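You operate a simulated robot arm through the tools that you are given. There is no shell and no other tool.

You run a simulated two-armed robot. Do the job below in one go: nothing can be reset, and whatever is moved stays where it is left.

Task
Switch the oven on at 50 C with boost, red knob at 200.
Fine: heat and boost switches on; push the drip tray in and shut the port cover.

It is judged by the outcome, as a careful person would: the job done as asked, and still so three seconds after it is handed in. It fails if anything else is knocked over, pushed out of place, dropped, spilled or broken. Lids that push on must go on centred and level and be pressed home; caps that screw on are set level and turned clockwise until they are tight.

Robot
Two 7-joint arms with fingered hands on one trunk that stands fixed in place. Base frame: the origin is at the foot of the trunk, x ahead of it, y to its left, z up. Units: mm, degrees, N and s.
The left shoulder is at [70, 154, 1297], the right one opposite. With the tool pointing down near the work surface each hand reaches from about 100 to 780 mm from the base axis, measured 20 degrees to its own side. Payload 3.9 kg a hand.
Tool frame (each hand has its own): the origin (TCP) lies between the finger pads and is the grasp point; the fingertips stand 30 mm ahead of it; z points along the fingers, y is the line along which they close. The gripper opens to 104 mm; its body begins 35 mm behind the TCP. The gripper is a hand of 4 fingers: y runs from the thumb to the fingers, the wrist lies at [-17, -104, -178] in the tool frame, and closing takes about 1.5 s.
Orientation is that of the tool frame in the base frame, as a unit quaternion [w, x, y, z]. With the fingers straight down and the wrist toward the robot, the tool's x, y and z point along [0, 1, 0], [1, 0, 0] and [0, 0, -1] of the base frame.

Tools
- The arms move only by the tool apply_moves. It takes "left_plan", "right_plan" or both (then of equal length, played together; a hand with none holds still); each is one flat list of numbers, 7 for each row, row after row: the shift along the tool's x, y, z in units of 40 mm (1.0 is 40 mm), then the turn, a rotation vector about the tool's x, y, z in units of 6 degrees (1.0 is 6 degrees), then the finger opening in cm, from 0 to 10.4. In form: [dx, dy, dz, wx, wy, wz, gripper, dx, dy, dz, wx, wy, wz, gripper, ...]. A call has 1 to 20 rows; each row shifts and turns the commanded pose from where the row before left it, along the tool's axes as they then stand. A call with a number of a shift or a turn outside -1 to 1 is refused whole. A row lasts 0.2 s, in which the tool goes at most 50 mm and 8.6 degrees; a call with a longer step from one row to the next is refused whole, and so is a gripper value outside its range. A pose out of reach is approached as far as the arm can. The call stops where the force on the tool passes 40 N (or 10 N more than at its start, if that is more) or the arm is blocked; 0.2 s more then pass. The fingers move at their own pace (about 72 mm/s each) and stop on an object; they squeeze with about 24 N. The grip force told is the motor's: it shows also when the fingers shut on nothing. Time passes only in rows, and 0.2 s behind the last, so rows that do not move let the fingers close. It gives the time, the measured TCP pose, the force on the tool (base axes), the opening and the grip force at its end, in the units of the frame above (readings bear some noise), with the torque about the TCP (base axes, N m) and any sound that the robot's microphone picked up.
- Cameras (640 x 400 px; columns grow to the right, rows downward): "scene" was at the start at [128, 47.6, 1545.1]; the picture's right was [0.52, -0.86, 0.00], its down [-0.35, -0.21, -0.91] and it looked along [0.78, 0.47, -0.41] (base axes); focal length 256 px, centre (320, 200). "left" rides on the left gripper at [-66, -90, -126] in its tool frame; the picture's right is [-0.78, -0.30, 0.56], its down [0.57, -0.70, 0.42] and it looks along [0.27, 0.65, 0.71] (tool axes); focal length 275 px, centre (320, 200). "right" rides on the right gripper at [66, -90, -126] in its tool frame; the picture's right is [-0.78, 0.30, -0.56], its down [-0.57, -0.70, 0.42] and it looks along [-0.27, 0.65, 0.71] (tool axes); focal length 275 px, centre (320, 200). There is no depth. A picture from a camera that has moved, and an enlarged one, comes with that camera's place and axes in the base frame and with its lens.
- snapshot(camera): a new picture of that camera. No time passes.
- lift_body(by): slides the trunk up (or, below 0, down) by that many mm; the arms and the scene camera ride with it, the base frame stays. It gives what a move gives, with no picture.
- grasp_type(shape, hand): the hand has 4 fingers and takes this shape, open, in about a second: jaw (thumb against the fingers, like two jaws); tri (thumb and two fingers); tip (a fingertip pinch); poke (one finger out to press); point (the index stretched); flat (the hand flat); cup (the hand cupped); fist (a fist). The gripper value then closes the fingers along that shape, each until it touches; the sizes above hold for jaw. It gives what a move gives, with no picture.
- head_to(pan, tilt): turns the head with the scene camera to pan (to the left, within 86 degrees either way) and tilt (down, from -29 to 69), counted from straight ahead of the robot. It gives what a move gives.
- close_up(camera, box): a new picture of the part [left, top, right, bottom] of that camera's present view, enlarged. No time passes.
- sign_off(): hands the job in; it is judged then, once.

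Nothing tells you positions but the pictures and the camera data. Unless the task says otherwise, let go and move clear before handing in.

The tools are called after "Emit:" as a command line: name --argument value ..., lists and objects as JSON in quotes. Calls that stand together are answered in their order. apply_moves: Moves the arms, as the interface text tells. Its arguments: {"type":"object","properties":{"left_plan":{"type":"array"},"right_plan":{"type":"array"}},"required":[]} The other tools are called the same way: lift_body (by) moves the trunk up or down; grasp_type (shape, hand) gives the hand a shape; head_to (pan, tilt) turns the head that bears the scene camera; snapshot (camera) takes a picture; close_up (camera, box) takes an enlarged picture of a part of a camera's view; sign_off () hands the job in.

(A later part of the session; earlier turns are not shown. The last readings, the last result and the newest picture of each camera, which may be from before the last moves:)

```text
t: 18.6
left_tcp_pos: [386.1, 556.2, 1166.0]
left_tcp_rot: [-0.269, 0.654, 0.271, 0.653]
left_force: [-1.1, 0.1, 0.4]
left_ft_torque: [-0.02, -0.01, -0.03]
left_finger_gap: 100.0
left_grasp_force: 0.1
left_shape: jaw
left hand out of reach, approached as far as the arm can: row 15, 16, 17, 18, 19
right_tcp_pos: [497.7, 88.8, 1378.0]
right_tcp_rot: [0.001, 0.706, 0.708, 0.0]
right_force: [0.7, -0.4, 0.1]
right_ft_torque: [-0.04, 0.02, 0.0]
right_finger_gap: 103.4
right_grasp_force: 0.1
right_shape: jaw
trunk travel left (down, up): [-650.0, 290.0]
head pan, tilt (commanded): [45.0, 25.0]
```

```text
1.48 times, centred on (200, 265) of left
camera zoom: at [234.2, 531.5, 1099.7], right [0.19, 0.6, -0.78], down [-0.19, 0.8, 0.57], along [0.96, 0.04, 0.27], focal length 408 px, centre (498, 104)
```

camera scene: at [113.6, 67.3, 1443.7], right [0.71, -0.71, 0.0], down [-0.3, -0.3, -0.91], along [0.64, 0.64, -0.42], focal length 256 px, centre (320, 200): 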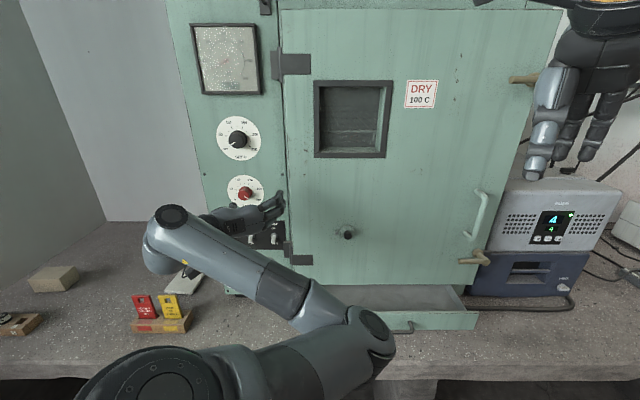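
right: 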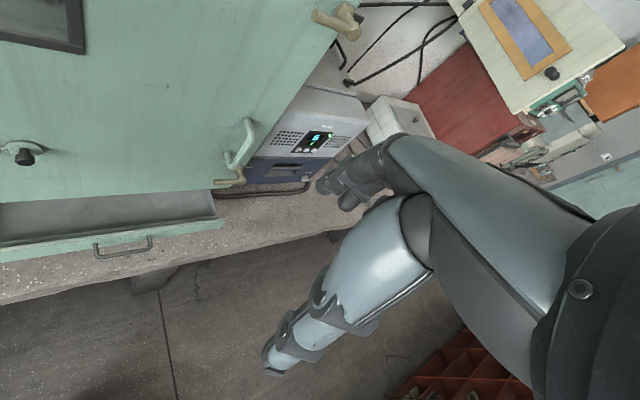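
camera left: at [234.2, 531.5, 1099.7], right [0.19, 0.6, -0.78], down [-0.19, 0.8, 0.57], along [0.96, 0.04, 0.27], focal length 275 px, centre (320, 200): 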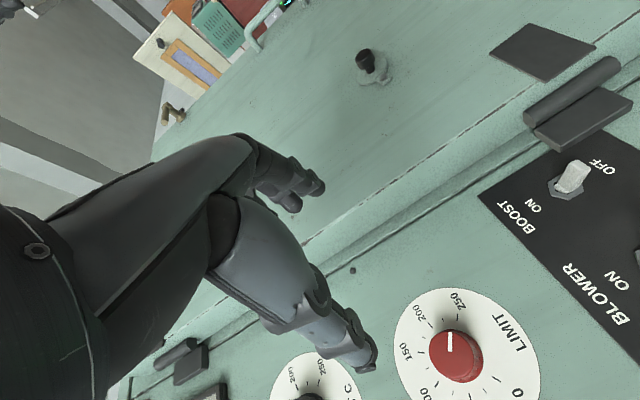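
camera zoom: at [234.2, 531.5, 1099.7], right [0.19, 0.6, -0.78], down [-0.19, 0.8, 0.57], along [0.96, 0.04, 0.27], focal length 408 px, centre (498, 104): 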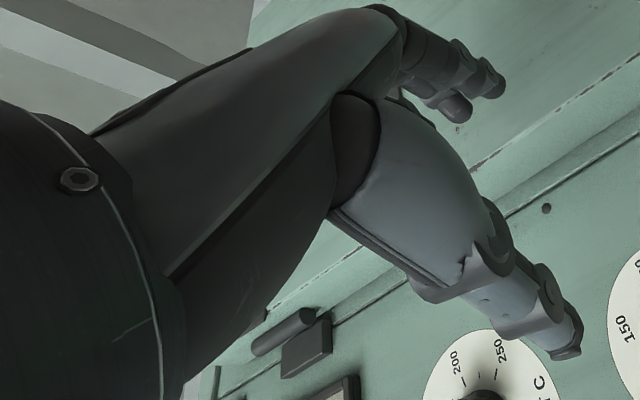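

Triangulation puts the dials on a plane at depth about 822 mm (LIMIT u≈−187, z≈1149; SET u≈−187, z≈1305), with toggles at z≈995 and u≈−262, −188 and −114. I'll move in front of LIMIT, still clear of it, and test how far the wrist can roll.

Emit:
apply_moves --left_plan '[-0.14, -0.56, 0.28, 0, 0, 0, 7.5, -0.14, -0.56, 0.28, 0, 0, 0, 7.5, -0.14, -0.56, 0.28, 0, 0, 0, 7.5, 0, 0, 0, 0, 0, -1, 7.5, 0, 0, 0, 0, 0, -1, 7.5, 0, 0, 0, 0, 0, -1, 7.5, 0, 0, 0, 0, 0, -1, 7.5, 0, 0, 0, 0, 0, -1, 7.5, 0, 0, 0, 0, 0, -1, 7.5, 0, 0, 0, 0, 0, -1, 7.5, 0, 0, 0, 0, 0, -1, 7.5, 0, 0, 0, 0, 0, -1, 7.5]'

Emit:
snapshot --camera "scene"

Emit:
snapshot --camera "left"

```text
t: 21.2
left_tcp_pos: [362.2, 626.2, 1149.9]
left_tcp_rot: [0.057, 0.459, 0.538, 0.705]
left_force: [-0.5, -0.1, 0.2]
left_ft_torque: [0.0, 0.02, -0.04]
left_finger_gap: 75.4
left_grasp_force: 0.1
left_shape: jaw
right_tcp_pos: [498.2, 87.1, 1380.1]
right_tcp_rot: [-0.001, 0.707, 0.707, -0.001]
right_force: [0.1, -0.7, 0.1]
right_ft_torque: [-0.03, -0.02, 0.01]
right_finger_gap: 103.5
right_grasp_force: 0.0
right_shape: jaw
trunk travel left (down, up): [-650.0, 290.0]
head pan, tilt (commanded): [45.0, 25.0]
```

```text
taken
camera scene: at [114.1, 64.7, 1443.6], right [0.71, -0.71, 0.0], down [-0.3, -0.3, -0.91], along [0.64, 0.64, -0.42], focal length 256 px, centre (320, 200)
```

scene: 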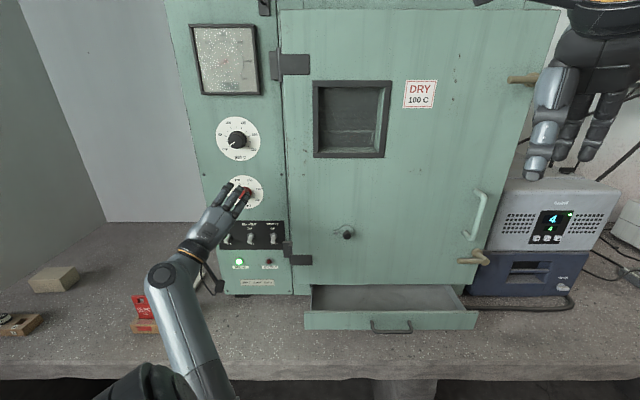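

```text
taken
camera left: at [274.1, 537.1, 1037.9], right [0.72, 0.07, -0.7], down [-0.32, 0.92, -0.23], along [0.62, 0.39, 0.68], focal length 275 px, centre (320, 200)
```

left: 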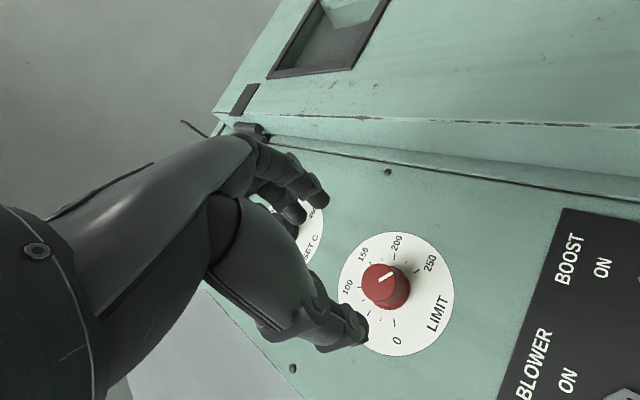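

Rolling 54° works here without hitting limits. I'll check the LIMIT knob position again from this view before going in.

Emit:
close_up --camera "left" --box '[330, 225, 458, 305]'

Emit:
close_up --camera "left" --box '[320, 220, 480, 360]'

```text
5.00 times, centred on (394, 265) of left
camera zoom: at [274.1, 537.1, 1037.9], right [0.72, 0.07, -0.7], down [-0.32, 0.92, -0.23], along [0.62, 0.39, 0.68], focal length 1376 px, centre (-50, -125)
```

zoom: 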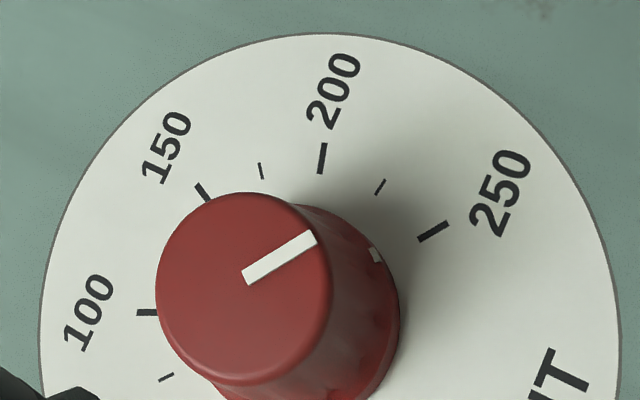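

```text
2.86 times, centred on (400, 290) of left
camera zoom: at [274.1, 537.1, 1037.9], right [0.72, 0.07, -0.7], down [-0.32, 0.92, -0.23], along [0.62, 0.39, 0.68], focal length 786 px, centre (91, -57)
```

zoom: 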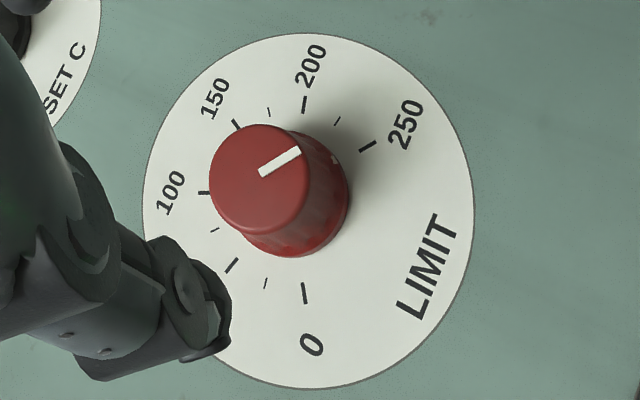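

LIMIT is confirmed at u −187, depth 821, z 1150. I'll roll back, move in to just short of the knob, and check alignment.

Emit:
apply_moves --left_plan '[0, 0, 0, 0, 0, 1, 7.5, 0, 0, 0, 0, 0, 1, 7.5, 0, 0, 0, 0, 0, 1, 7.5, 0, 0, 0, 0, 0, 1, 7.5, 0, 0, 0, 0, 0, 1, 7.5, 0, 0, 0, 0, 0, 1, 7.5, 0, 0, 0, 0, 0, 1, 7.5, 0, 0, 0, 0, 0, 1, 7.5, 0, 0, 0.3, 0, 0, 1, 7.5, 0, 0, 0.5, 0, 0, 0, 7.5, 0, 0, 0.4, 0, 0, 0, 7.5]'

Emit:
snapshot --camera "scene"

Emit:
snapshot --camera "left"

Emit:
close_up --camera "scene" --box '[170, 150, 298, 230]'

```text
t: 23.6
left_tcp_pos: [397.0, 661.5, 1148.8]
left_tcp_rot: [-0.272, 0.653, 0.27, 0.653]
left_force: [-0.1, -0.3, -0.5]
left_ft_torque: [-0.01, -0.01, -0.02]
left_finger_gap: 75.1
left_grasp_force: 0.1
left_shape: jaw
right_tcp_pos: [498.2, 87.8, 1379.6]
right_tcp_rot: [0.001, 0.706, 0.708, 0.0]
right_force: [-0.6, 0.0, -0.1]
right_ft_torque: [0.0, 0.03, 0.0]
right_finger_gap: 103.7
right_grasp_force: 0.0
right_shape: jaw
trunk travel left (down, up): [-650.0, 290.0]
head pan, tilt (commanded): [45.0, 25.0]
```

```text
taken
camera scene: at [114.3, 65.3, 1443.6], right [0.71, -0.71, 0.0], down [-0.3, -0.3, -0.91], along [0.64, 0.64, -0.42], focal length 256 px, centre (320, 200)
```

scene: 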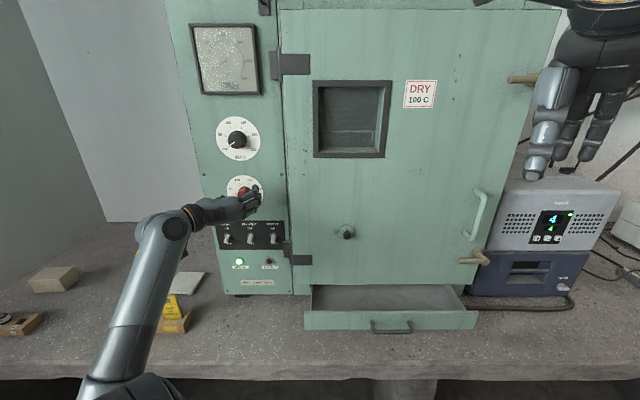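

```text
taken
camera left: at [244.1, 636.1, 1082.7], right [0.18, 0.6, -0.78], down [-0.19, 0.8, 0.57], along [0.96, 0.05, 0.26], focal length 275 px, centre (320, 200)
```

left: 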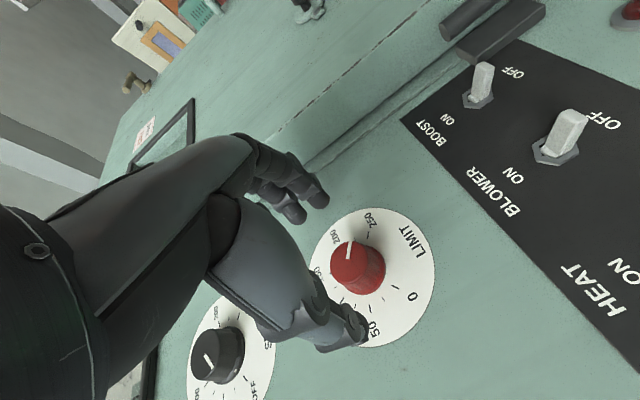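

```text
5.00 times, centred on (234, 190) of scene
camera zoom: at [114.3, 65.3, 1443.6], right [0.71, -0.71, 0.0], down [-0.3, -0.3, -0.91], along [0.64, 0.64, -0.42], focal length 1278 px, centre (750, 250)
```

zoom: 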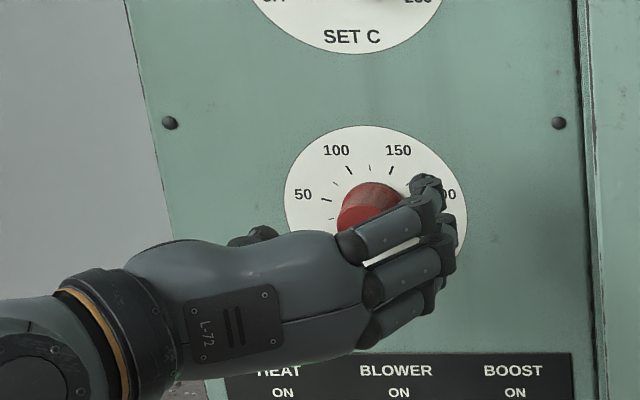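

Emit:
close_up --camera "left" --box '[230, 130, 450, 370]'

Emit:
close_up --camera "left" --box '[300, 200, 444, 290]'

```text
1.67 times, centred on (340, 250) of left
camera zoom: at [244.1, 636.1, 1082.7], right [0.18, 0.6, -0.78], down [-0.19, 0.8, 0.57], along [0.96, 0.05, 0.26], focal length 459 px, centre (287, 117)
```

zoom: 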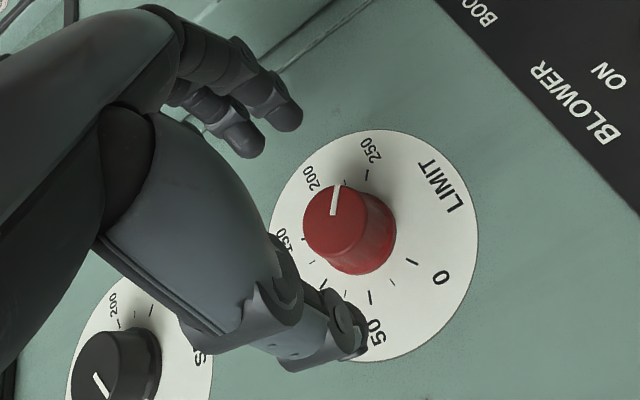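

```text
4.44 times, centred on (372, 245) of left
camera zoom: at [244.1, 636.1, 1082.7], right [0.18, 0.6, -0.78], down [-0.19, 0.8, 0.57], along [0.96, 0.05, 0.26], focal length 1224 px, centre (89, 0)
```

zoom: 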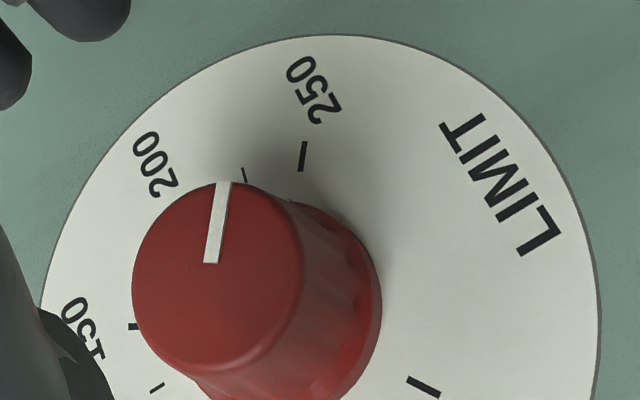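

The knob lies almost straight ahead of the TCP. I'll advance so the finger ends straddle it, stopping short of the panel, then look.

Emit:
apply_moves --left_plan '[-0.02, 0, 0.3, 0, 0, 0, 7, 0, 0, 0.3, 0, 0, 0, 7, 0, 0, 0.27, 0, 0, 0, 7]'

Emit:
snapshot --camera "left"

Emit:
close_up --camera "scene" --box '[170, 150, 298, 230]'

```text
t: 24.4
left_tcp_pos: [421.7, 684.6, 1149.4]
left_tcp_rot: [-0.27, 0.654, 0.27, 0.653]
left_force: [-0.6, 1.1, 0.5]
left_ft_torque: [0.0, -0.02, 0.02]
left_finger_gap: 70.3
left_grasp_force: 0.0
left_shape: jaw
right_tcp_pos: [497.9, 87.8, 1379.4]
right_tcp_rot: [0.0, 0.707, 0.708, 0.0]
right_force: [0.1, 0.0, -0.3]
right_ft_torque: [-0.02, 0.03, 0.01]
right_finger_gap: 103.7
right_grasp_force: 0.1
right_shape: jaw
trunk travel left (down, up): [-650.0, 290.0]
head pan, tilt (commanded): [45.0, 25.0]
```

```text
taken
camera left: at [268.7, 659.9, 1082.6], right [0.18, 0.6, -0.78], down [-0.19, 0.8, 0.57], along [0.96, 0.04, 0.26], focal length 275 px, centre (320, 200)
```

left: 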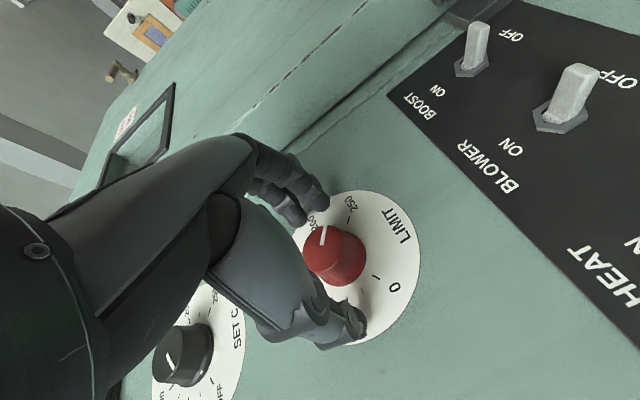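

```text
5.00 times, centred on (234, 190) of scene
camera zoom: at [114.2, 65.0, 1443.6], right [0.71, -0.71, 0.0], down [-0.3, -0.3, -0.91], along [0.64, 0.64, -0.42], focal length 1278 px, centre (750, 250)
```

zoom: 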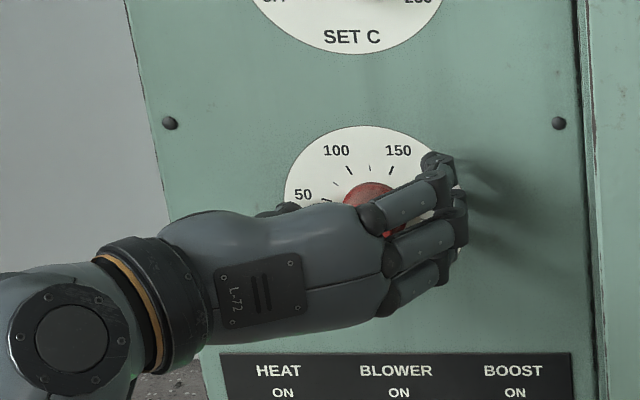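

Aligned. Closing on the LIMIT knob.

Emit:
apply_moves --left_plan '[0, 0, 0, 0, 0, 0, 1.5, 0, 0, 0, 0, 0, 0, 1.5, 0, 0, 0, 0, 0, 0, 1.5, 0, 0, 0, 0, 0, 0, 1.5, 0, 0, 0, 0, 0, 0, 1.5]'

Emit:
snapshot --camera "left"

Emit:
close_up --camera "scene" --box '[170, 150, 298, 230]'

```text
t: 25.6
left_tcp_pos: [420.3, 686.4, 1148.5]
left_tcp_rot: [-0.271, 0.654, 0.27, 0.653]
left_force: [0.5, 2.3, 1.8]
left_ft_torque: [0.05, -0.08, -0.02]
left_finger_gap: 24.1
left_grasp_force: 23.4
left_shape: jaw
right_tcp_pos: [497.8, 87.3, 1379.0]
right_tcp_rot: [-0.001, 0.707, 0.708, 0.0]
right_force: [0.5, -0.3, -0.2]
right_ft_torque: [0.01, 0.01, 0.0]
right_finger_gap: 103.7
right_grasp_force: 0.1
right_shape: jaw
trunk travel left (down, up): [-650.0, 290.0]
head pan, tilt (commanded): [45.0, 25.0]
```

```text
taken
camera left: at [268.1, 660.3, 1082.6], right [0.18, 0.6, -0.78], down [-0.2, 0.8, 0.57], along [0.96, 0.05, 0.27], focal length 275 px, centre (320, 200)
```

left: 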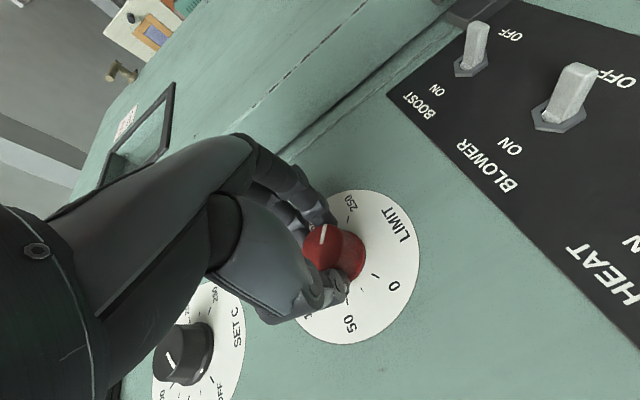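

```text
5.00 times, centred on (234, 190) of scene
camera zoom: at [113.9, 65.4, 1443.6], right [0.71, -0.71, 0.0], down [-0.3, -0.3, -0.91], along [0.64, 0.64, -0.42], focal length 1278 px, centre (750, 250)
```

zoom: 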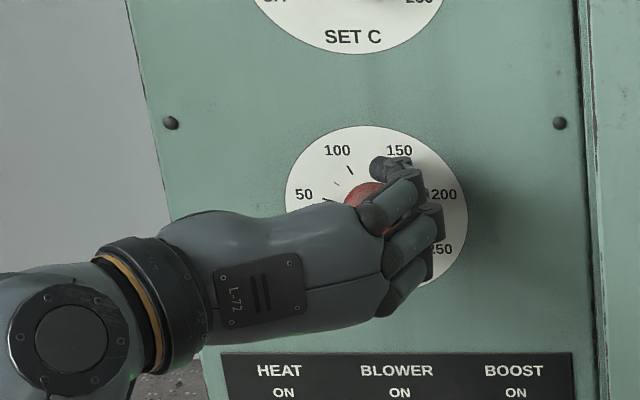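

Grip is on (23 N). I'll turn it counter-clockwise in steps, starting with 24°.

Emit:
apply_moves --left_plan '[0, 0, 0, 0, 0, -1, 1.5, 0, 0, 0, 0, 0, -1, 1.5, 0, 0, 0, 0, 0, -1, 1.5, 0, 0, 0, 0, 0, -1, 1.5]'

Emit:
snapshot --camera "left"

Emit:
close_up --camera "scene" --box '[170, 150, 298, 230]'

```text
t: 26.6
left_tcp_pos: [420.1, 686.1, 1147.1]
left_tcp_rot: [-0.128, 0.584, 0.402, 0.694]
left_force: [-3.0, 0.9, 0.2]
left_ft_torque: [0.03, 0.02, 0.03]
left_finger_gap: 24.0
left_grasp_force: 23.9
left_shape: jaw
right_tcp_pos: [497.8, 87.6, 1378.6]
right_tcp_rot: [-0.001, 0.706, 0.708, 0.001]
right_force: [-1.6, 0.6, -0.2]
right_ft_torque: [0.02, 0.01, 0.0]
right_finger_gap: 103.5
right_grasp_force: 0.1
right_shape: jaw
trunk travel left (down, up): [-650.0, 290.0]
head pan, tilt (commanded): [45.0, 25.0]
```

```text
taken
camera left: at [291.9, 636.4, 1050.8], right [0.43, 0.36, -0.83], down [-0.32, 0.92, 0.24], along [0.85, 0.16, 0.51], focal length 275 px, centre (320, 200)
```

left: 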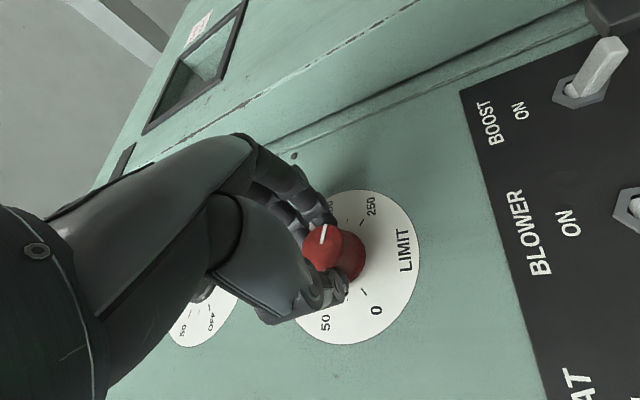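

```text
5.00 times, centred on (234, 190) of scene
camera zoom: at [113.5, 65.8, 1443.6], right [0.71, -0.71, 0.0], down [-0.3, -0.3, -0.91], along [0.64, 0.64, -0.42], focal length 1278 px, centre (750, 250)
```

zoom: 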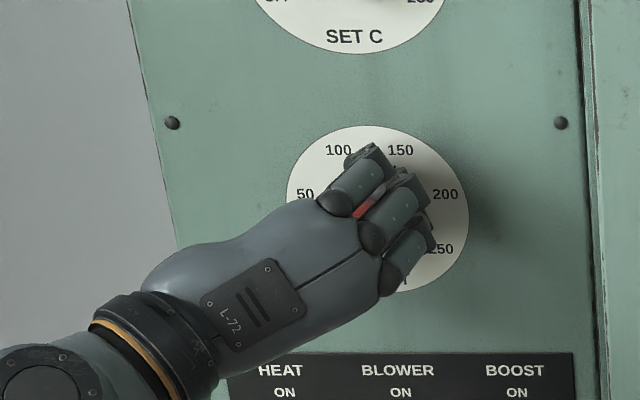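

The knob turns with the hand. Continuing another 30°.

Emit:
apply_moves --left_plan '[0, 0, 0, 0, 0, -1, 1.5, 0, 0, 0, 0, 0, -1, 1.5, 0, 0, 0, 0, 0, -1, 1.5, 0, 0, 0, 0, 0, -1, 1.5, 0, 0, 0, 0, 0, -0.9, 1.5]'

Emit:
snapshot --camera "left"

Emit:
close_up --camera "left" --box '[280, 170, 440, 350]'

```text
t: 27.8
left_tcp_pos: [420.0, 686.6, 1146.4]
left_tcp_rot: [0.052, 0.463, 0.536, 0.705]
left_force: [-5.9, -0.7, -8.7]
left_ft_torque: [-0.11, 0.15, 0.1]
left_finger_gap: 23.8
left_grasp_force: 24.2
left_shape: jaw
right_tcp_pos: [496.7, 88.5, 1379.6]
right_tcp_rot: [0.0, 0.706, 0.708, -0.001]
right_force: [0.0, 0.5, -0.4]
right_ft_torque: [0.0, -0.01, 0.04]
right_finger_gap: 103.6
right_grasp_force: 0.1
right_shape: jaw
trunk travel left (down, up): [-650.0, 290.0]
head pan, tilt (commanded): [45.0, 25.0]
```

```text
taken
camera left: at [330.5, 598.1, 1035.8], right [0.71, 0.08, -0.7], down [-0.32, 0.92, -0.22], along [0.63, 0.38, 0.68], focal length 275 px, centre (320, 200)
```

left: 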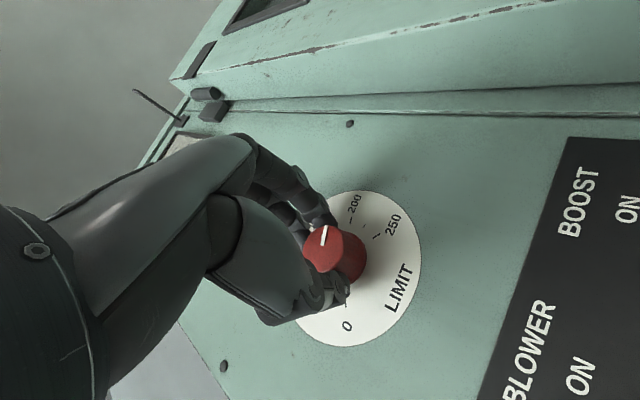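

```text
2.22 times, centred on (360, 260) of left
camera zoom: at [330.5, 598.1, 1035.8], right [0.71, 0.08, -0.7], down [-0.32, 0.92, -0.22], along [0.63, 0.38, 0.68], focal length 612 px, centre (231, 67)
```

zoom: 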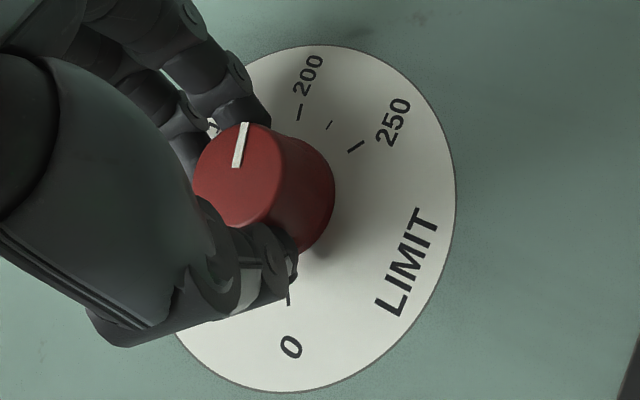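

The pointer now runs parallel to the 200 tick. Opening, backing off and checking.

Emit:
apply_moves --left_plan '[0, 0, 0, 0, 0, 0, 7, 0, 0, 0, 0, 0, 0, 7, 0, 0, 0, 0, 0, 0, 7, 0, 0, -0.5, 0, 0, 0, 7, 0, 0, -1, 0, 0, 0, 7, 0, 0, -0.7, 0, 0, 0, 7]'

Emit:
close_up --camera "left" --box '[320, 220, 480, 360]'

Emit:
close_up --camera "scene" --box '[205, 165, 285, 215]'

```text
t: 29.2
left_tcp_pos: [359.1, 622.7, 1148.7]
left_tcp_rot: [0.052, 0.462, 0.535, 0.705]
left_force: [1.0, 0.6, -0.1]
left_ft_torque: [-0.02, -0.04, -0.01]
left_finger_gap: 69.5
left_grasp_force: 0.0
left_shape: jaw
right_tcp_pos: [496.8, 86.5, 1379.4]
right_tcp_rot: [0.0, 0.706, 0.708, 0.0]
right_force: [-0.3, 0.3, 0.8]
right_ft_torque: [0.03, 0.01, -0.03]
right_finger_gap: 103.7
right_grasp_force: 0.1
right_shape: jaw
trunk travel left (down, up): [-650.0, 290.0]
head pan, tilt (commanded): [45.0, 25.0]
```

```text
2.86 times, centred on (400, 290) of left
camera zoom: at [268.4, 534.1, 1037.2], right [0.71, 0.08, -0.7], down [-0.32, 0.92, -0.22], along [0.63, 0.38, 0.68], focal length 786 px, centre (91, -57)
```

zoom: 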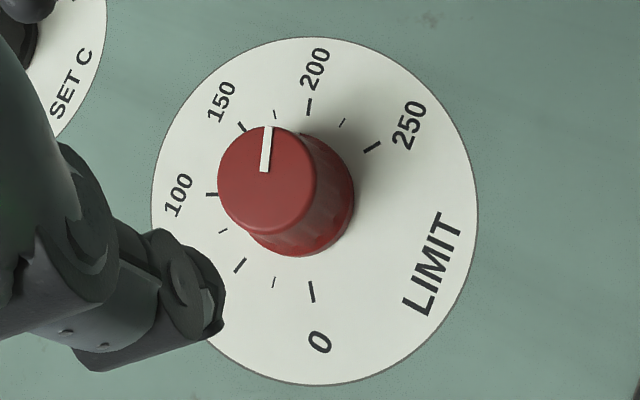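

```text
8.00 times, centred on (245, 190) of scene
camera zoom: at [113.4, 64.6, 1443.7], right [0.71, -0.71, 0.0], down [-0.3, -0.3, -0.91], along [0.64, 0.64, -0.42], focal length 2044 px, centre (920, 280)
```

zoom: 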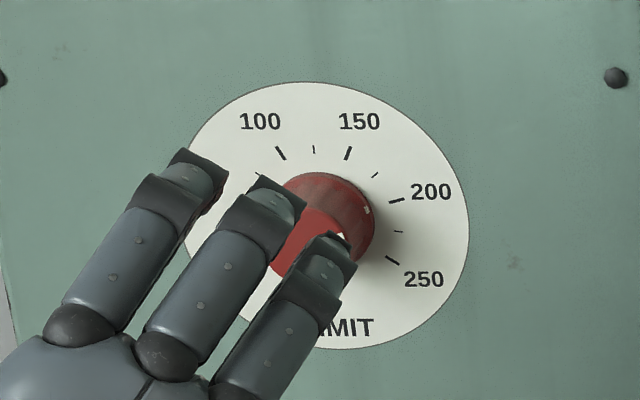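

Emit:
close_up --camera "left" --box '[370, 232, 450, 282]'

Emit:
apply_moves --left_plan '[0, -1, -0.3, 0, 0, 0, 7, 0, -1, 0, 0, 0, 0, 7]'

Emit:
close_up --camera "scene" --box '[205, 165, 285, 215]'

Emit:
close_up --camera "left" --box '[300, 180, 460, 280]'

```text
8.00 times, centred on (410, 257) of left
camera zoom: at [268.4, 534.1, 1037.2], right [0.71, 0.08, -0.7], down [-0.32, 0.92, -0.22], along [0.63, 0.38, 0.68], focal length 2202 px, centre (-400, -256)
```

zoom: 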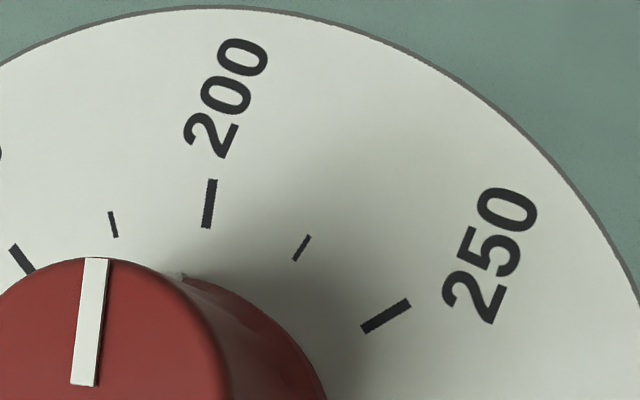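

```text
t: 29.8
left_tcp_pos: [316.2, 649.7, 1083.4]
left_tcp_rot: [0.052, 0.462, 0.536, 0.705]
left_force: [0.2, -0.3, -0.3]
left_ft_torque: [0.01, -0.01, -0.05]
left_finger_gap: 70.0
left_grasp_force: 0.0
left_shape: jaw
right_tcp_pos: [498.3, 88.7, 1378.4]
right_tcp_rot: [0.0, 0.707, 0.708, -0.001]
right_force: [0.2, 0.2, 0.8]
right_ft_torque: [-0.01, -0.03, 0.0]
right_finger_gap: 103.7
right_grasp_force: 0.0
right_shape: jaw
trunk travel left (down, up): [-650.0, 290.0]
head pan, tilt (commanded): [45.0, 25.0]
```

```text
8.00 times, centred on (245, 190) of scene
camera zoom: at [114.3, 66.1, 1443.6], right [0.71, -0.71, 0.0], down [-0.3, -0.3, -0.91], along [0.64, 0.64, -0.42], focal length 2044 px, centre (920, 280)
```

zoom: 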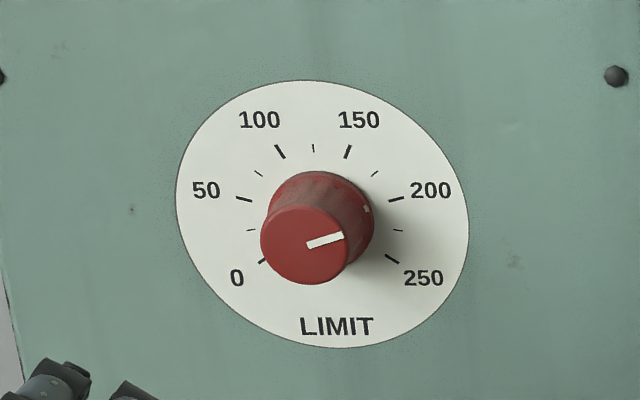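

```text
4.00 times, centred on (380, 230) of left
camera zoom: at [226.5, 560.8, 971.5], right [0.71, 0.08, -0.7], down [-0.32, 0.92, -0.22], along [0.63, 0.38, 0.68], focal length 1101 px, centre (80, 80)
```

zoom: 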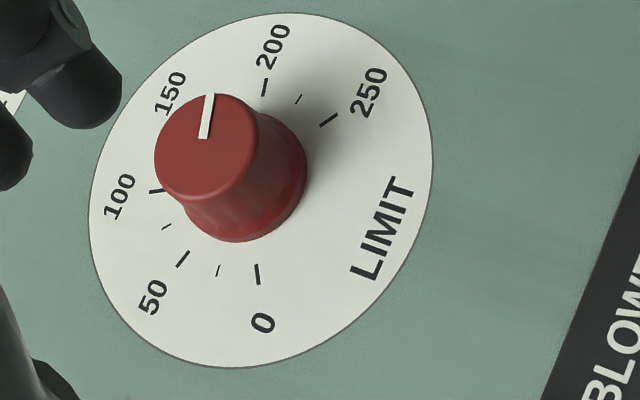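

Emit:
close_up --camera "scene" --box '[233, 180, 265, 200]'

Emit:
close_up --camera "scene" --box '[215, 118, 255, 143]'

```text
16.00 times, centred on (249, 190) of scene
camera zoom: at [114.3, 66.1, 1443.6], right [0.71, -0.71, 0.0], down [-0.3, -0.3, -0.91], along [0.64, 0.64, -0.42], focal length 4089 px, centre (1456, 360)
```

zoom: 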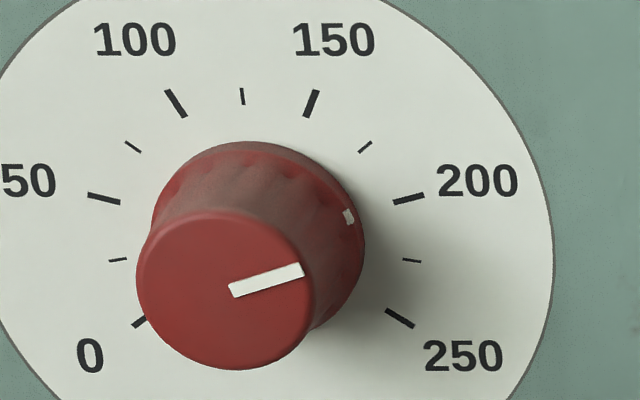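

```text
16.00 times, centred on (235, 130) of scene
camera zoom: at [114.3, 66.1, 1443.6], right [0.71, -0.71, 0.0], down [-0.3, -0.3, -0.91], along [0.64, 0.64, -0.42], focal length 4089 px, centre (1680, 1312)
```

zoom: 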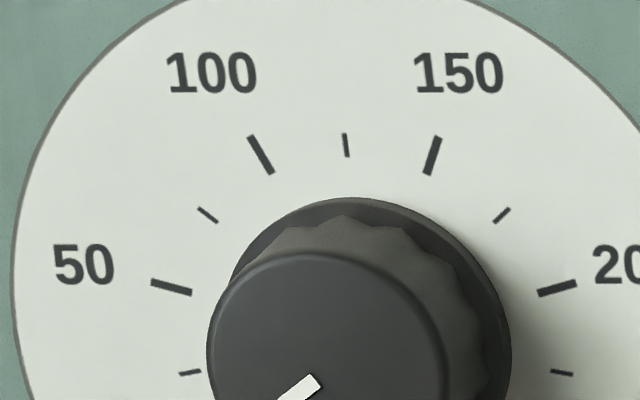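

Emit:
close_up --camera "scene" --box '[238, 188, 254, 198]'

Emit:
close_up --camera "scene" --box '[248, 183, 264, 193]'

Emit:
close_up --camera "scene" --box '[220, 128, 244, 143]'

```text
16.00 times, centred on (246, 193) of scene
camera zoom: at [114.3, 66.1, 1443.6], right [0.71, -0.71, 0.0], down [-0.3, -0.3, -0.91], along [0.64, 0.64, -0.42], focal length 4089 px, centre (1504, 312)
```

zoom: 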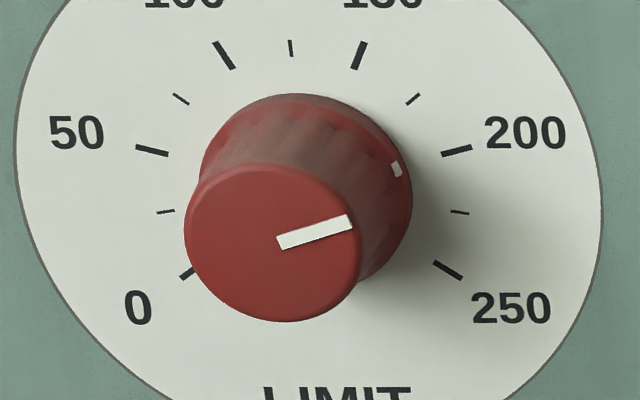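

```text
16.00 times, centred on (256, 188) of scene
camera zoom: at [114.3, 66.1, 1443.6], right [0.71, -0.71, 0.0], down [-0.3, -0.3, -0.91], along [0.64, 0.64, -0.42], focal length 4089 px, centre (1344, 392)
```

zoom: 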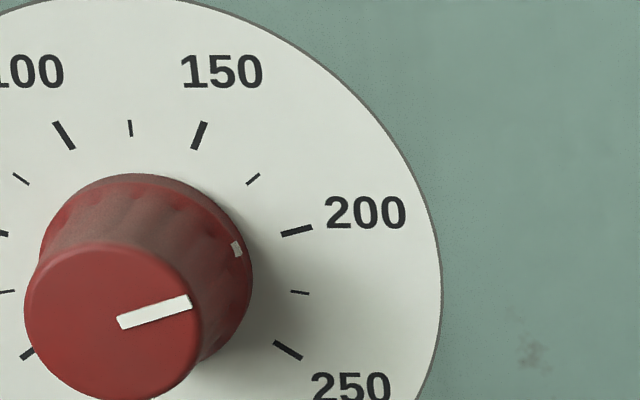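

```text
16.00 times, centred on (232, 136) of scene
camera zoom: at [114.3, 66.1, 1443.6], right [0.71, -0.71, 0.0], down [-0.3, -0.3, -0.91], along [0.64, 0.64, -0.42], focal length 4089 px, centre (1728, 1232)
```

zoom: 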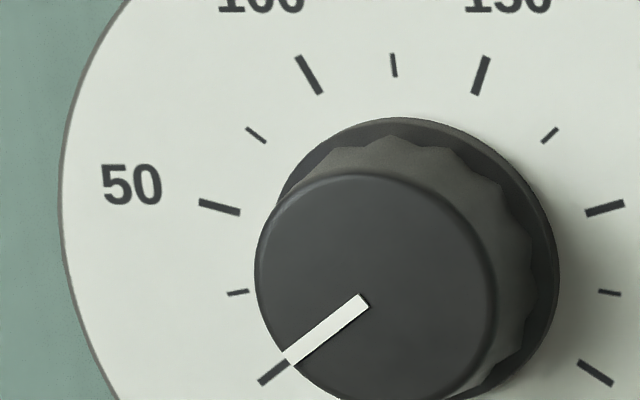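

Scene zoom shows the scale spans ±125°, so 50° per 50 units. LIMIT now reads about 197, roughly 3° short of the 200 tick. I'll regrip and nudge it 3° clockwise.

Emit:
apply_moves --left_plan '[0, 1, 0.3, 0, 0, 0, 7, 0, 1, 0, 0, 0, 0, 7, 0, 0, 0.6, 0, 0, 0, 7, 0, 0, 0.6, 0, 0, 0, 7, 0, 0, 0.6, 0, 0, 0, 7, 0, 0, 0.4, 0, 0, 0, 7]'

Emit:
apply_moves --left_plan '[0, 0, 0, 0, 0, 0, 1.5, 0, 0, 0, 0, 0, 0, 1.5, 0, 0, 0, 0, 0, 0, 1.5, 0, 0, 0, 0, 0, 0, 1.5, 0, 0, 0, 0, 0, 0, 1.5, 0, 0, 0, 0, 0, 0.25, 1.5, 0, 0, 0, 0, 0, 0.25, 1.5, 0, 0, 0, 0, 0, 0, 1.5]'

Emit:
close_up --camera "left" --box '[280, 170, 440, 350]'

```text
t: 31.2
left_tcp_pos: [421.3, 686.3, 1148.7]
left_tcp_rot: [0.052, 0.463, 0.535, 0.705]
left_force: [-0.1, 0.8, -0.1]
left_ft_torque: [0.03, 0.01, -0.03]
left_finger_gap: 69.5
left_grasp_force: 0.0
left_shape: jaw
right_tcp_pos: [498.2, 89.1, 1379.1]
right_tcp_rot: [-0.001, 0.707, 0.708, 0.0]
right_force: [-1.0, -0.5, -0.8]
right_ft_torque: [-0.02, -0.01, -0.01]
right_finger_gap: 103.8
right_grasp_force: 0.0
right_shape: jaw
trunk travel left (down, up): [-650.0, 290.0]
head pan, tilt (commanded): [45.0, 25.0]
```

```text
t: 33.0
left_tcp_pos: [420.7, 686.7, 1148.1]
left_tcp_rot: [0.034, 0.476, 0.523, 0.706]
left_force: [-1.5, 2.4, -2.3]
left_ft_torque: [0.0, 0.0, 0.06]
left_finger_gap: 21.8
left_grasp_force: 24.2
left_shape: jaw
right_tcp_pos: [497.4, 87.4, 1379.6]
right_tcp_rot: [-0.001, 0.706, 0.708, 0.0]
right_force: [-0.7, -0.2, 0.2]
right_ft_torque: [0.02, 0.02, -0.02]
right_finger_gap: 103.7
right_grasp_force: 0.0
right_shape: jaw
trunk travel left (down, up): [-650.0, 290.0]
head pan, tilt (commanded): [45.0, 25.0]
```

```text
2.22 times, centred on (360, 260) of left
camera zoom: at [327.0, 602.5, 1036.9], right [0.68, 0.1, -0.72], down [-0.33, 0.93, -0.17], along [0.65, 0.36, 0.67], focal length 612 px, centre (231, 67)
```

zoom: 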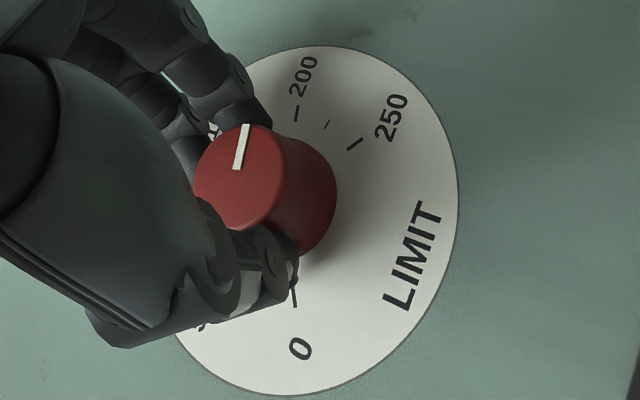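

Releasing, retreating below-left, and checking the pointer again from the scene camera.

Emit:
apply_moves --left_plan '[0, 0, 0, 0, 0, 0, 7, 0, 0, 0, 0, 0, 0, 7, 0, 0, 0, 0, 0, 0, 7, 0, 0, -0.6, 0, 0, 0, 7, 0, 0, -1, 0, 0, 0, 7, 0, -1, -0.6, 0, 0, 0, 7, 0, -1, 0, 0, 0, 0, 7]'

Emit:
close_up --camera "scene" --box '[226, 180, 266, 205]'

```text
t: 34.6
left_tcp_pos: [323.0, 658.7, 1084.8]
left_tcp_rot: [0.034, 0.477, 0.523, 0.706]
left_force: [0.0, -0.2, -0.1]
left_ft_torque: [-0.01, 0.04, 0.05]
left_finger_gap: 69.6
left_grasp_force: 0.0
left_shape: jaw
right_tcp_pos: [497.3, 87.8, 1378.4]
right_tcp_rot: [0.0, 0.706, 0.708, -0.001]
right_force: [0.0, 0.3, 0.2]
right_ft_torque: [-0.03, 0.02, -0.03]
right_finger_gap: 103.3
right_grasp_force: 0.0
right_shape: jaw
trunk travel left (down, up): [-650.0, 290.0]
head pan, tilt (commanded): [45.0, 25.0]
```

```text
16.00 times, centred on (246, 192) of scene
camera zoom: at [114.6, 66.3, 1443.5], right [0.71, -0.71, 0.0], down [-0.3, -0.3, -0.91], along [0.64, 0.64, -0.42], focal length 4089 px, centre (1504, 320)
```

zoom: 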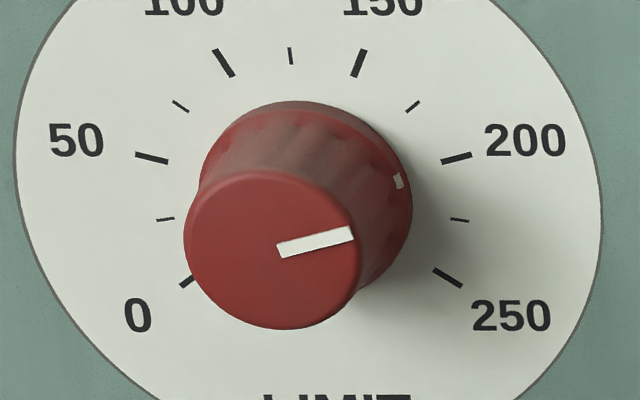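

LIMIT now reads 200. Next is the SET knob at u≈−187, z≈1302; I'll move in front of it with the hand open wider.

Emit:
apply_moves --left_plan '[0.413, 0.831, 0.15, 0, 0, 0, 8, 0.413, 0.831, 0.15, 0, 0, 0, 8, 0.413, 0.831, 0.15, 0, 0, 0, 8, 0.413, 0.831, 0.15, 0, 0, 0, 8, 0.413, 0.831, 0.15, 0, 0, 0, 8, 0.413, 0.831, 0.15, 0, 0, 0, 8]'

Emit:
snapshot --camera "left"

Emit:
snapshot --camera "scene"

```text
t: 36.0
left_tcp_pos: [383.8, 648.3, 1304.6]
left_tcp_rot: [0.032, 0.476, 0.522, 0.706]
left_force: [-0.4, 0.2, 0.3]
left_ft_torque: [-0.03, -0.01, -0.03]
left_finger_gap: 79.6
left_grasp_force: 0.0
left_shape: jaw
right_tcp_pos: [497.6, 87.1, 1378.5]
right_tcp_rot: [0.0, 0.706, 0.708, 0.001]
right_force: [1.4, 0.3, 0.1]
right_ft_torque: [-0.04, -0.02, 0.04]
right_finger_gap: 103.6
right_grasp_force: 0.1
right_shape: jaw
trunk travel left (down, up): [-650.0, 290.0]
head pan, tilt (commanded): [45.0, 25.0]
```

```text
taken
camera left: at [290.8, 563.7, 1192.4], right [0.68, 0.11, -0.72], down [-0.33, 0.93, -0.17], along [0.65, 0.36, 0.67], focal length 275 px, centre (320, 200)
```

left: 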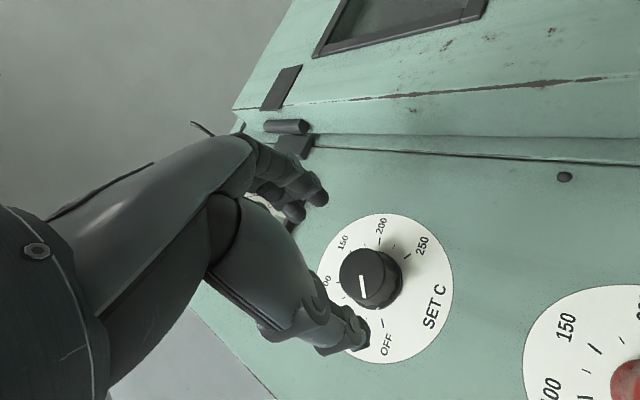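

```text
taken
camera scene: at [114.1, 64.8, 1443.6], right [0.71, -0.71, 0.0], down [-0.3, -0.3, -0.91], along [0.64, 0.64, -0.42], focal length 256 px, centre (320, 200)
```

scene: 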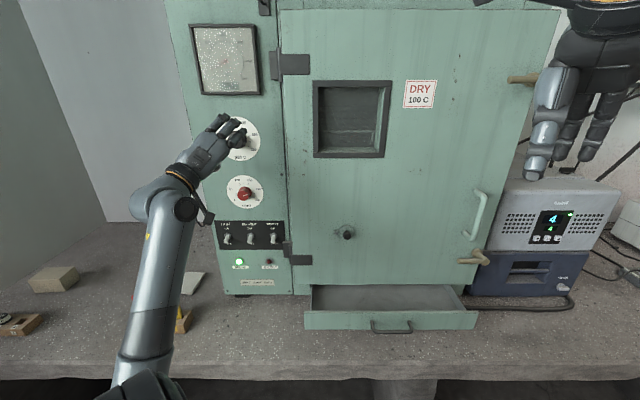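

Emit:
close_up --camera "left" --box '[320, 215, 464, 305]'

Emit:
close_up --camera "left" --box '[300, 205, 460, 375]'

```text
4.44 times, centred on (392, 260) of left
camera zoom: at [290.8, 563.7, 1192.4], right [0.68, 0.11, -0.72], down [-0.33, 0.93, -0.17], along [0.65, 0.36, 0.67], focal length 1224 px, centre (0, -67)
```

zoom: 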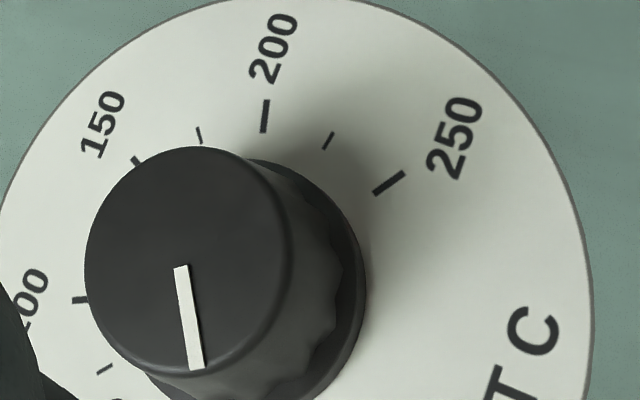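

```text
2.35 times, centred on (380, 290) of left
camera zoom: at [290.8, 563.7, 1192.4], right [0.68, 0.11, -0.72], down [-0.33, 0.93, -0.17], along [0.65, 0.36, 0.67], focal length 648 px, centre (179, -12)
```

zoom: 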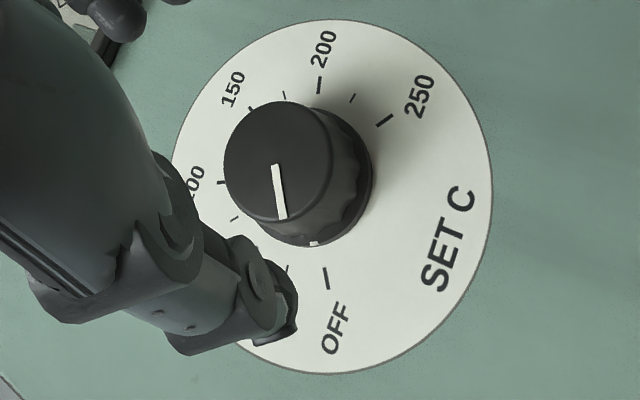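

Small correction of about 4 mm down, then advance onto the SET knob and close.

Emit:
apply_moves --left_plan '[-0.073, -0.089, 0.3, 0, 0, 0, 8, 0, 0, 0.5, 0, 0, 0, 8, 0, 0, 0.5, 0, 0, 0, 8]'

Emit:
apply_moves --left_plan '[0, 0, 0, 0, 0, 0, 2, 0, 0, 0, 0, 0, 0, 2, 0, 0, 0, 0, 0, 0, 2, 0, 0, 0, 0, 0, 0, 2, 0, 0, 0, 0, 0, 0, 2]'

Emit:
snapshot --camera "left"

Emit:
close_up --camera "scene" --box '[180, 95, 308, 175]'

```text
t: 36.8
left_tcp_pos: [420.9, 685.5, 1297.4]
left_tcp_rot: [0.034, 0.477, 0.523, 0.706]
left_force: [-0.3, 0.4, 0.0]
left_ft_torque: [-0.02, -0.01, -0.01]
left_finger_gap: 79.7
left_grasp_force: 0.1
left_shape: jaw
right_tcp_pos: [497.7, 86.2, 1378.8]
right_tcp_rot: [0.0, 0.706, 0.708, 0.0]
right_force: [-0.1, -0.2, -0.5]
right_ft_torque: [-0.01, 0.0, 0.0]
right_finger_gap: 103.4
right_grasp_force: 0.0
right_shape: jaw
trunk travel left (down, up): [-650.0, 290.0]
head pan, tilt (commanded): [45.0, 25.0]
```

```text
t: 38.0
left_tcp_pos: [420.3, 685.2, 1297.5]
left_tcp_rot: [0.034, 0.476, 0.523, 0.706]
left_force: [0.7, -0.6, -0.5]
left_ft_torque: [0.04, 0.0, -0.02]
left_finger_gap: 32.1
left_grasp_force: 23.8
left_shape: jaw
right_tcp_pos: [497.6, 86.7, 1378.4]
right_tcp_rot: [0.0, 0.706, 0.708, 0.0]
right_force: [-0.3, -0.1, -0.2]
right_ft_torque: [0.0, -0.02, 0.01]
right_finger_gap: 103.4
right_grasp_force: 0.1
right_shape: jaw
trunk travel left (down, up): [-650.0, 290.0]
head pan, tilt (commanded): [45.0, 25.0]
```

```text
taken
camera left: at [327.1, 601.2, 1186.9], right [0.68, 0.1, -0.72], down [-0.33, 0.93, -0.17], along [0.65, 0.36, 0.67], focal length 275 px, centre (320, 200)
```

left: 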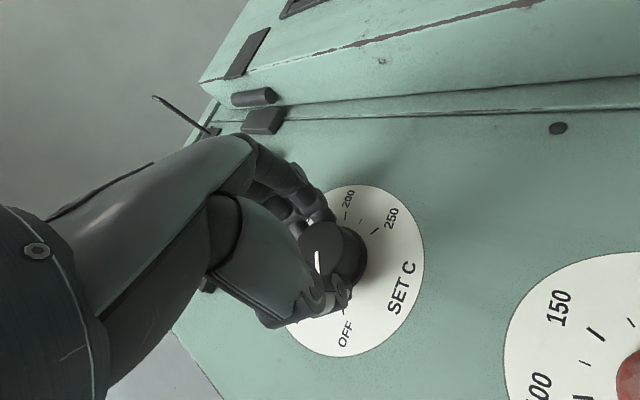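

```text
5.00 times, centred on (244, 135) of scene
camera zoom: at [114.2, 64.9, 1443.6], right [0.71, -0.71, 0.0], down [-0.3, -0.3, -0.91], along [0.64, 0.64, -0.42], focal length 1278 px, centre (700, 525)
```

zoom: 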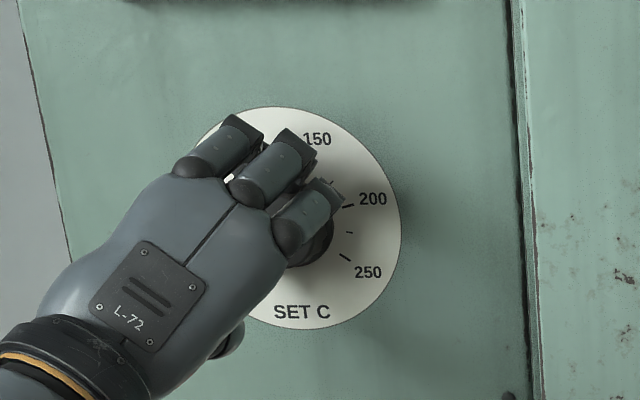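

Gripped. Turning clockwise 50° (OFF to 50).

Emit:
apply_moves --left_plan '[0, 0, 0, 0, 0, 1, 2, 0, 0, 0, 0, 0, 1, 2, 0, 0, 0, 0, 0, 1, 2, 0, 0, 0, 0, 0, 1, 2, 0, 0, 0, 0, 0, 1, 2, 0, 0, 0, 0, 0, 1, 2, 0, 0, 0, 0, 0, 1, 2, 0, 0, 0, 0, 0, 1, 2, 0, 0, 0, 0, 0, 0.33, 2, 0, 0, 0, 0, 0, 0, 2]'

Emit:
snapshot --camera "left"

Emit:
close_up --camera "scene" --box '[180, 95, 308, 175]'

```text
t: 40.2
left_tcp_pos: [420.5, 685.8, 1299.0]
left_tcp_rot: [-0.269, 0.652, 0.272, 0.655]
left_force: [0.9, 3.1, 3.7]
left_ft_torque: [0.02, -0.06, -0.03]
left_finger_gap: 32.0
left_grasp_force: 24.2
left_shape: jaw
right_tcp_pos: [496.3, 86.5, 1379.6]
right_tcp_rot: [0.001, 0.707, 0.707, -0.001]
right_force: [0.7, -0.1, 0.4]
right_ft_torque: [0.0, -0.02, 0.03]
right_finger_gap: 103.7
right_grasp_force: 0.0
right_shape: jaw
trunk travel left (down, up): [-650.0, 290.0]
head pan, tilt (commanded): [45.0, 25.0]
```

```text
taken
camera left: at [268.0, 660.2, 1232.5], right [0.19, 0.6, -0.78], down [-0.2, 0.8, 0.57], along [0.96, 0.05, 0.27], focal length 275 px, centre (320, 200)
```

left: 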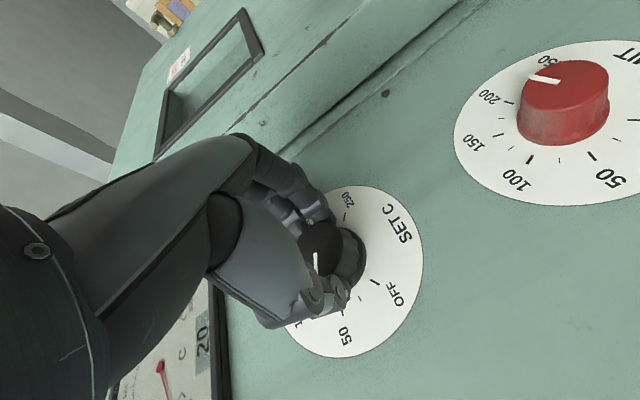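

```text
5.00 times, centred on (244, 135) of scene
camera zoom: at [113.5, 65.3, 1443.7], right [0.71, -0.71, 0.0], down [-0.3, -0.3, -0.91], along [0.64, 0.64, -0.42], focal length 1278 px, centre (700, 525)
```

zoom: 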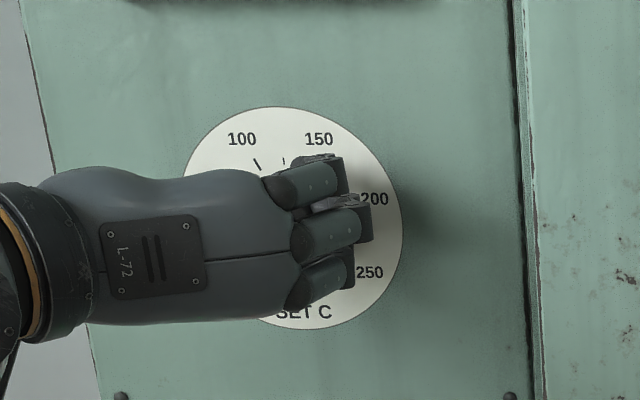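

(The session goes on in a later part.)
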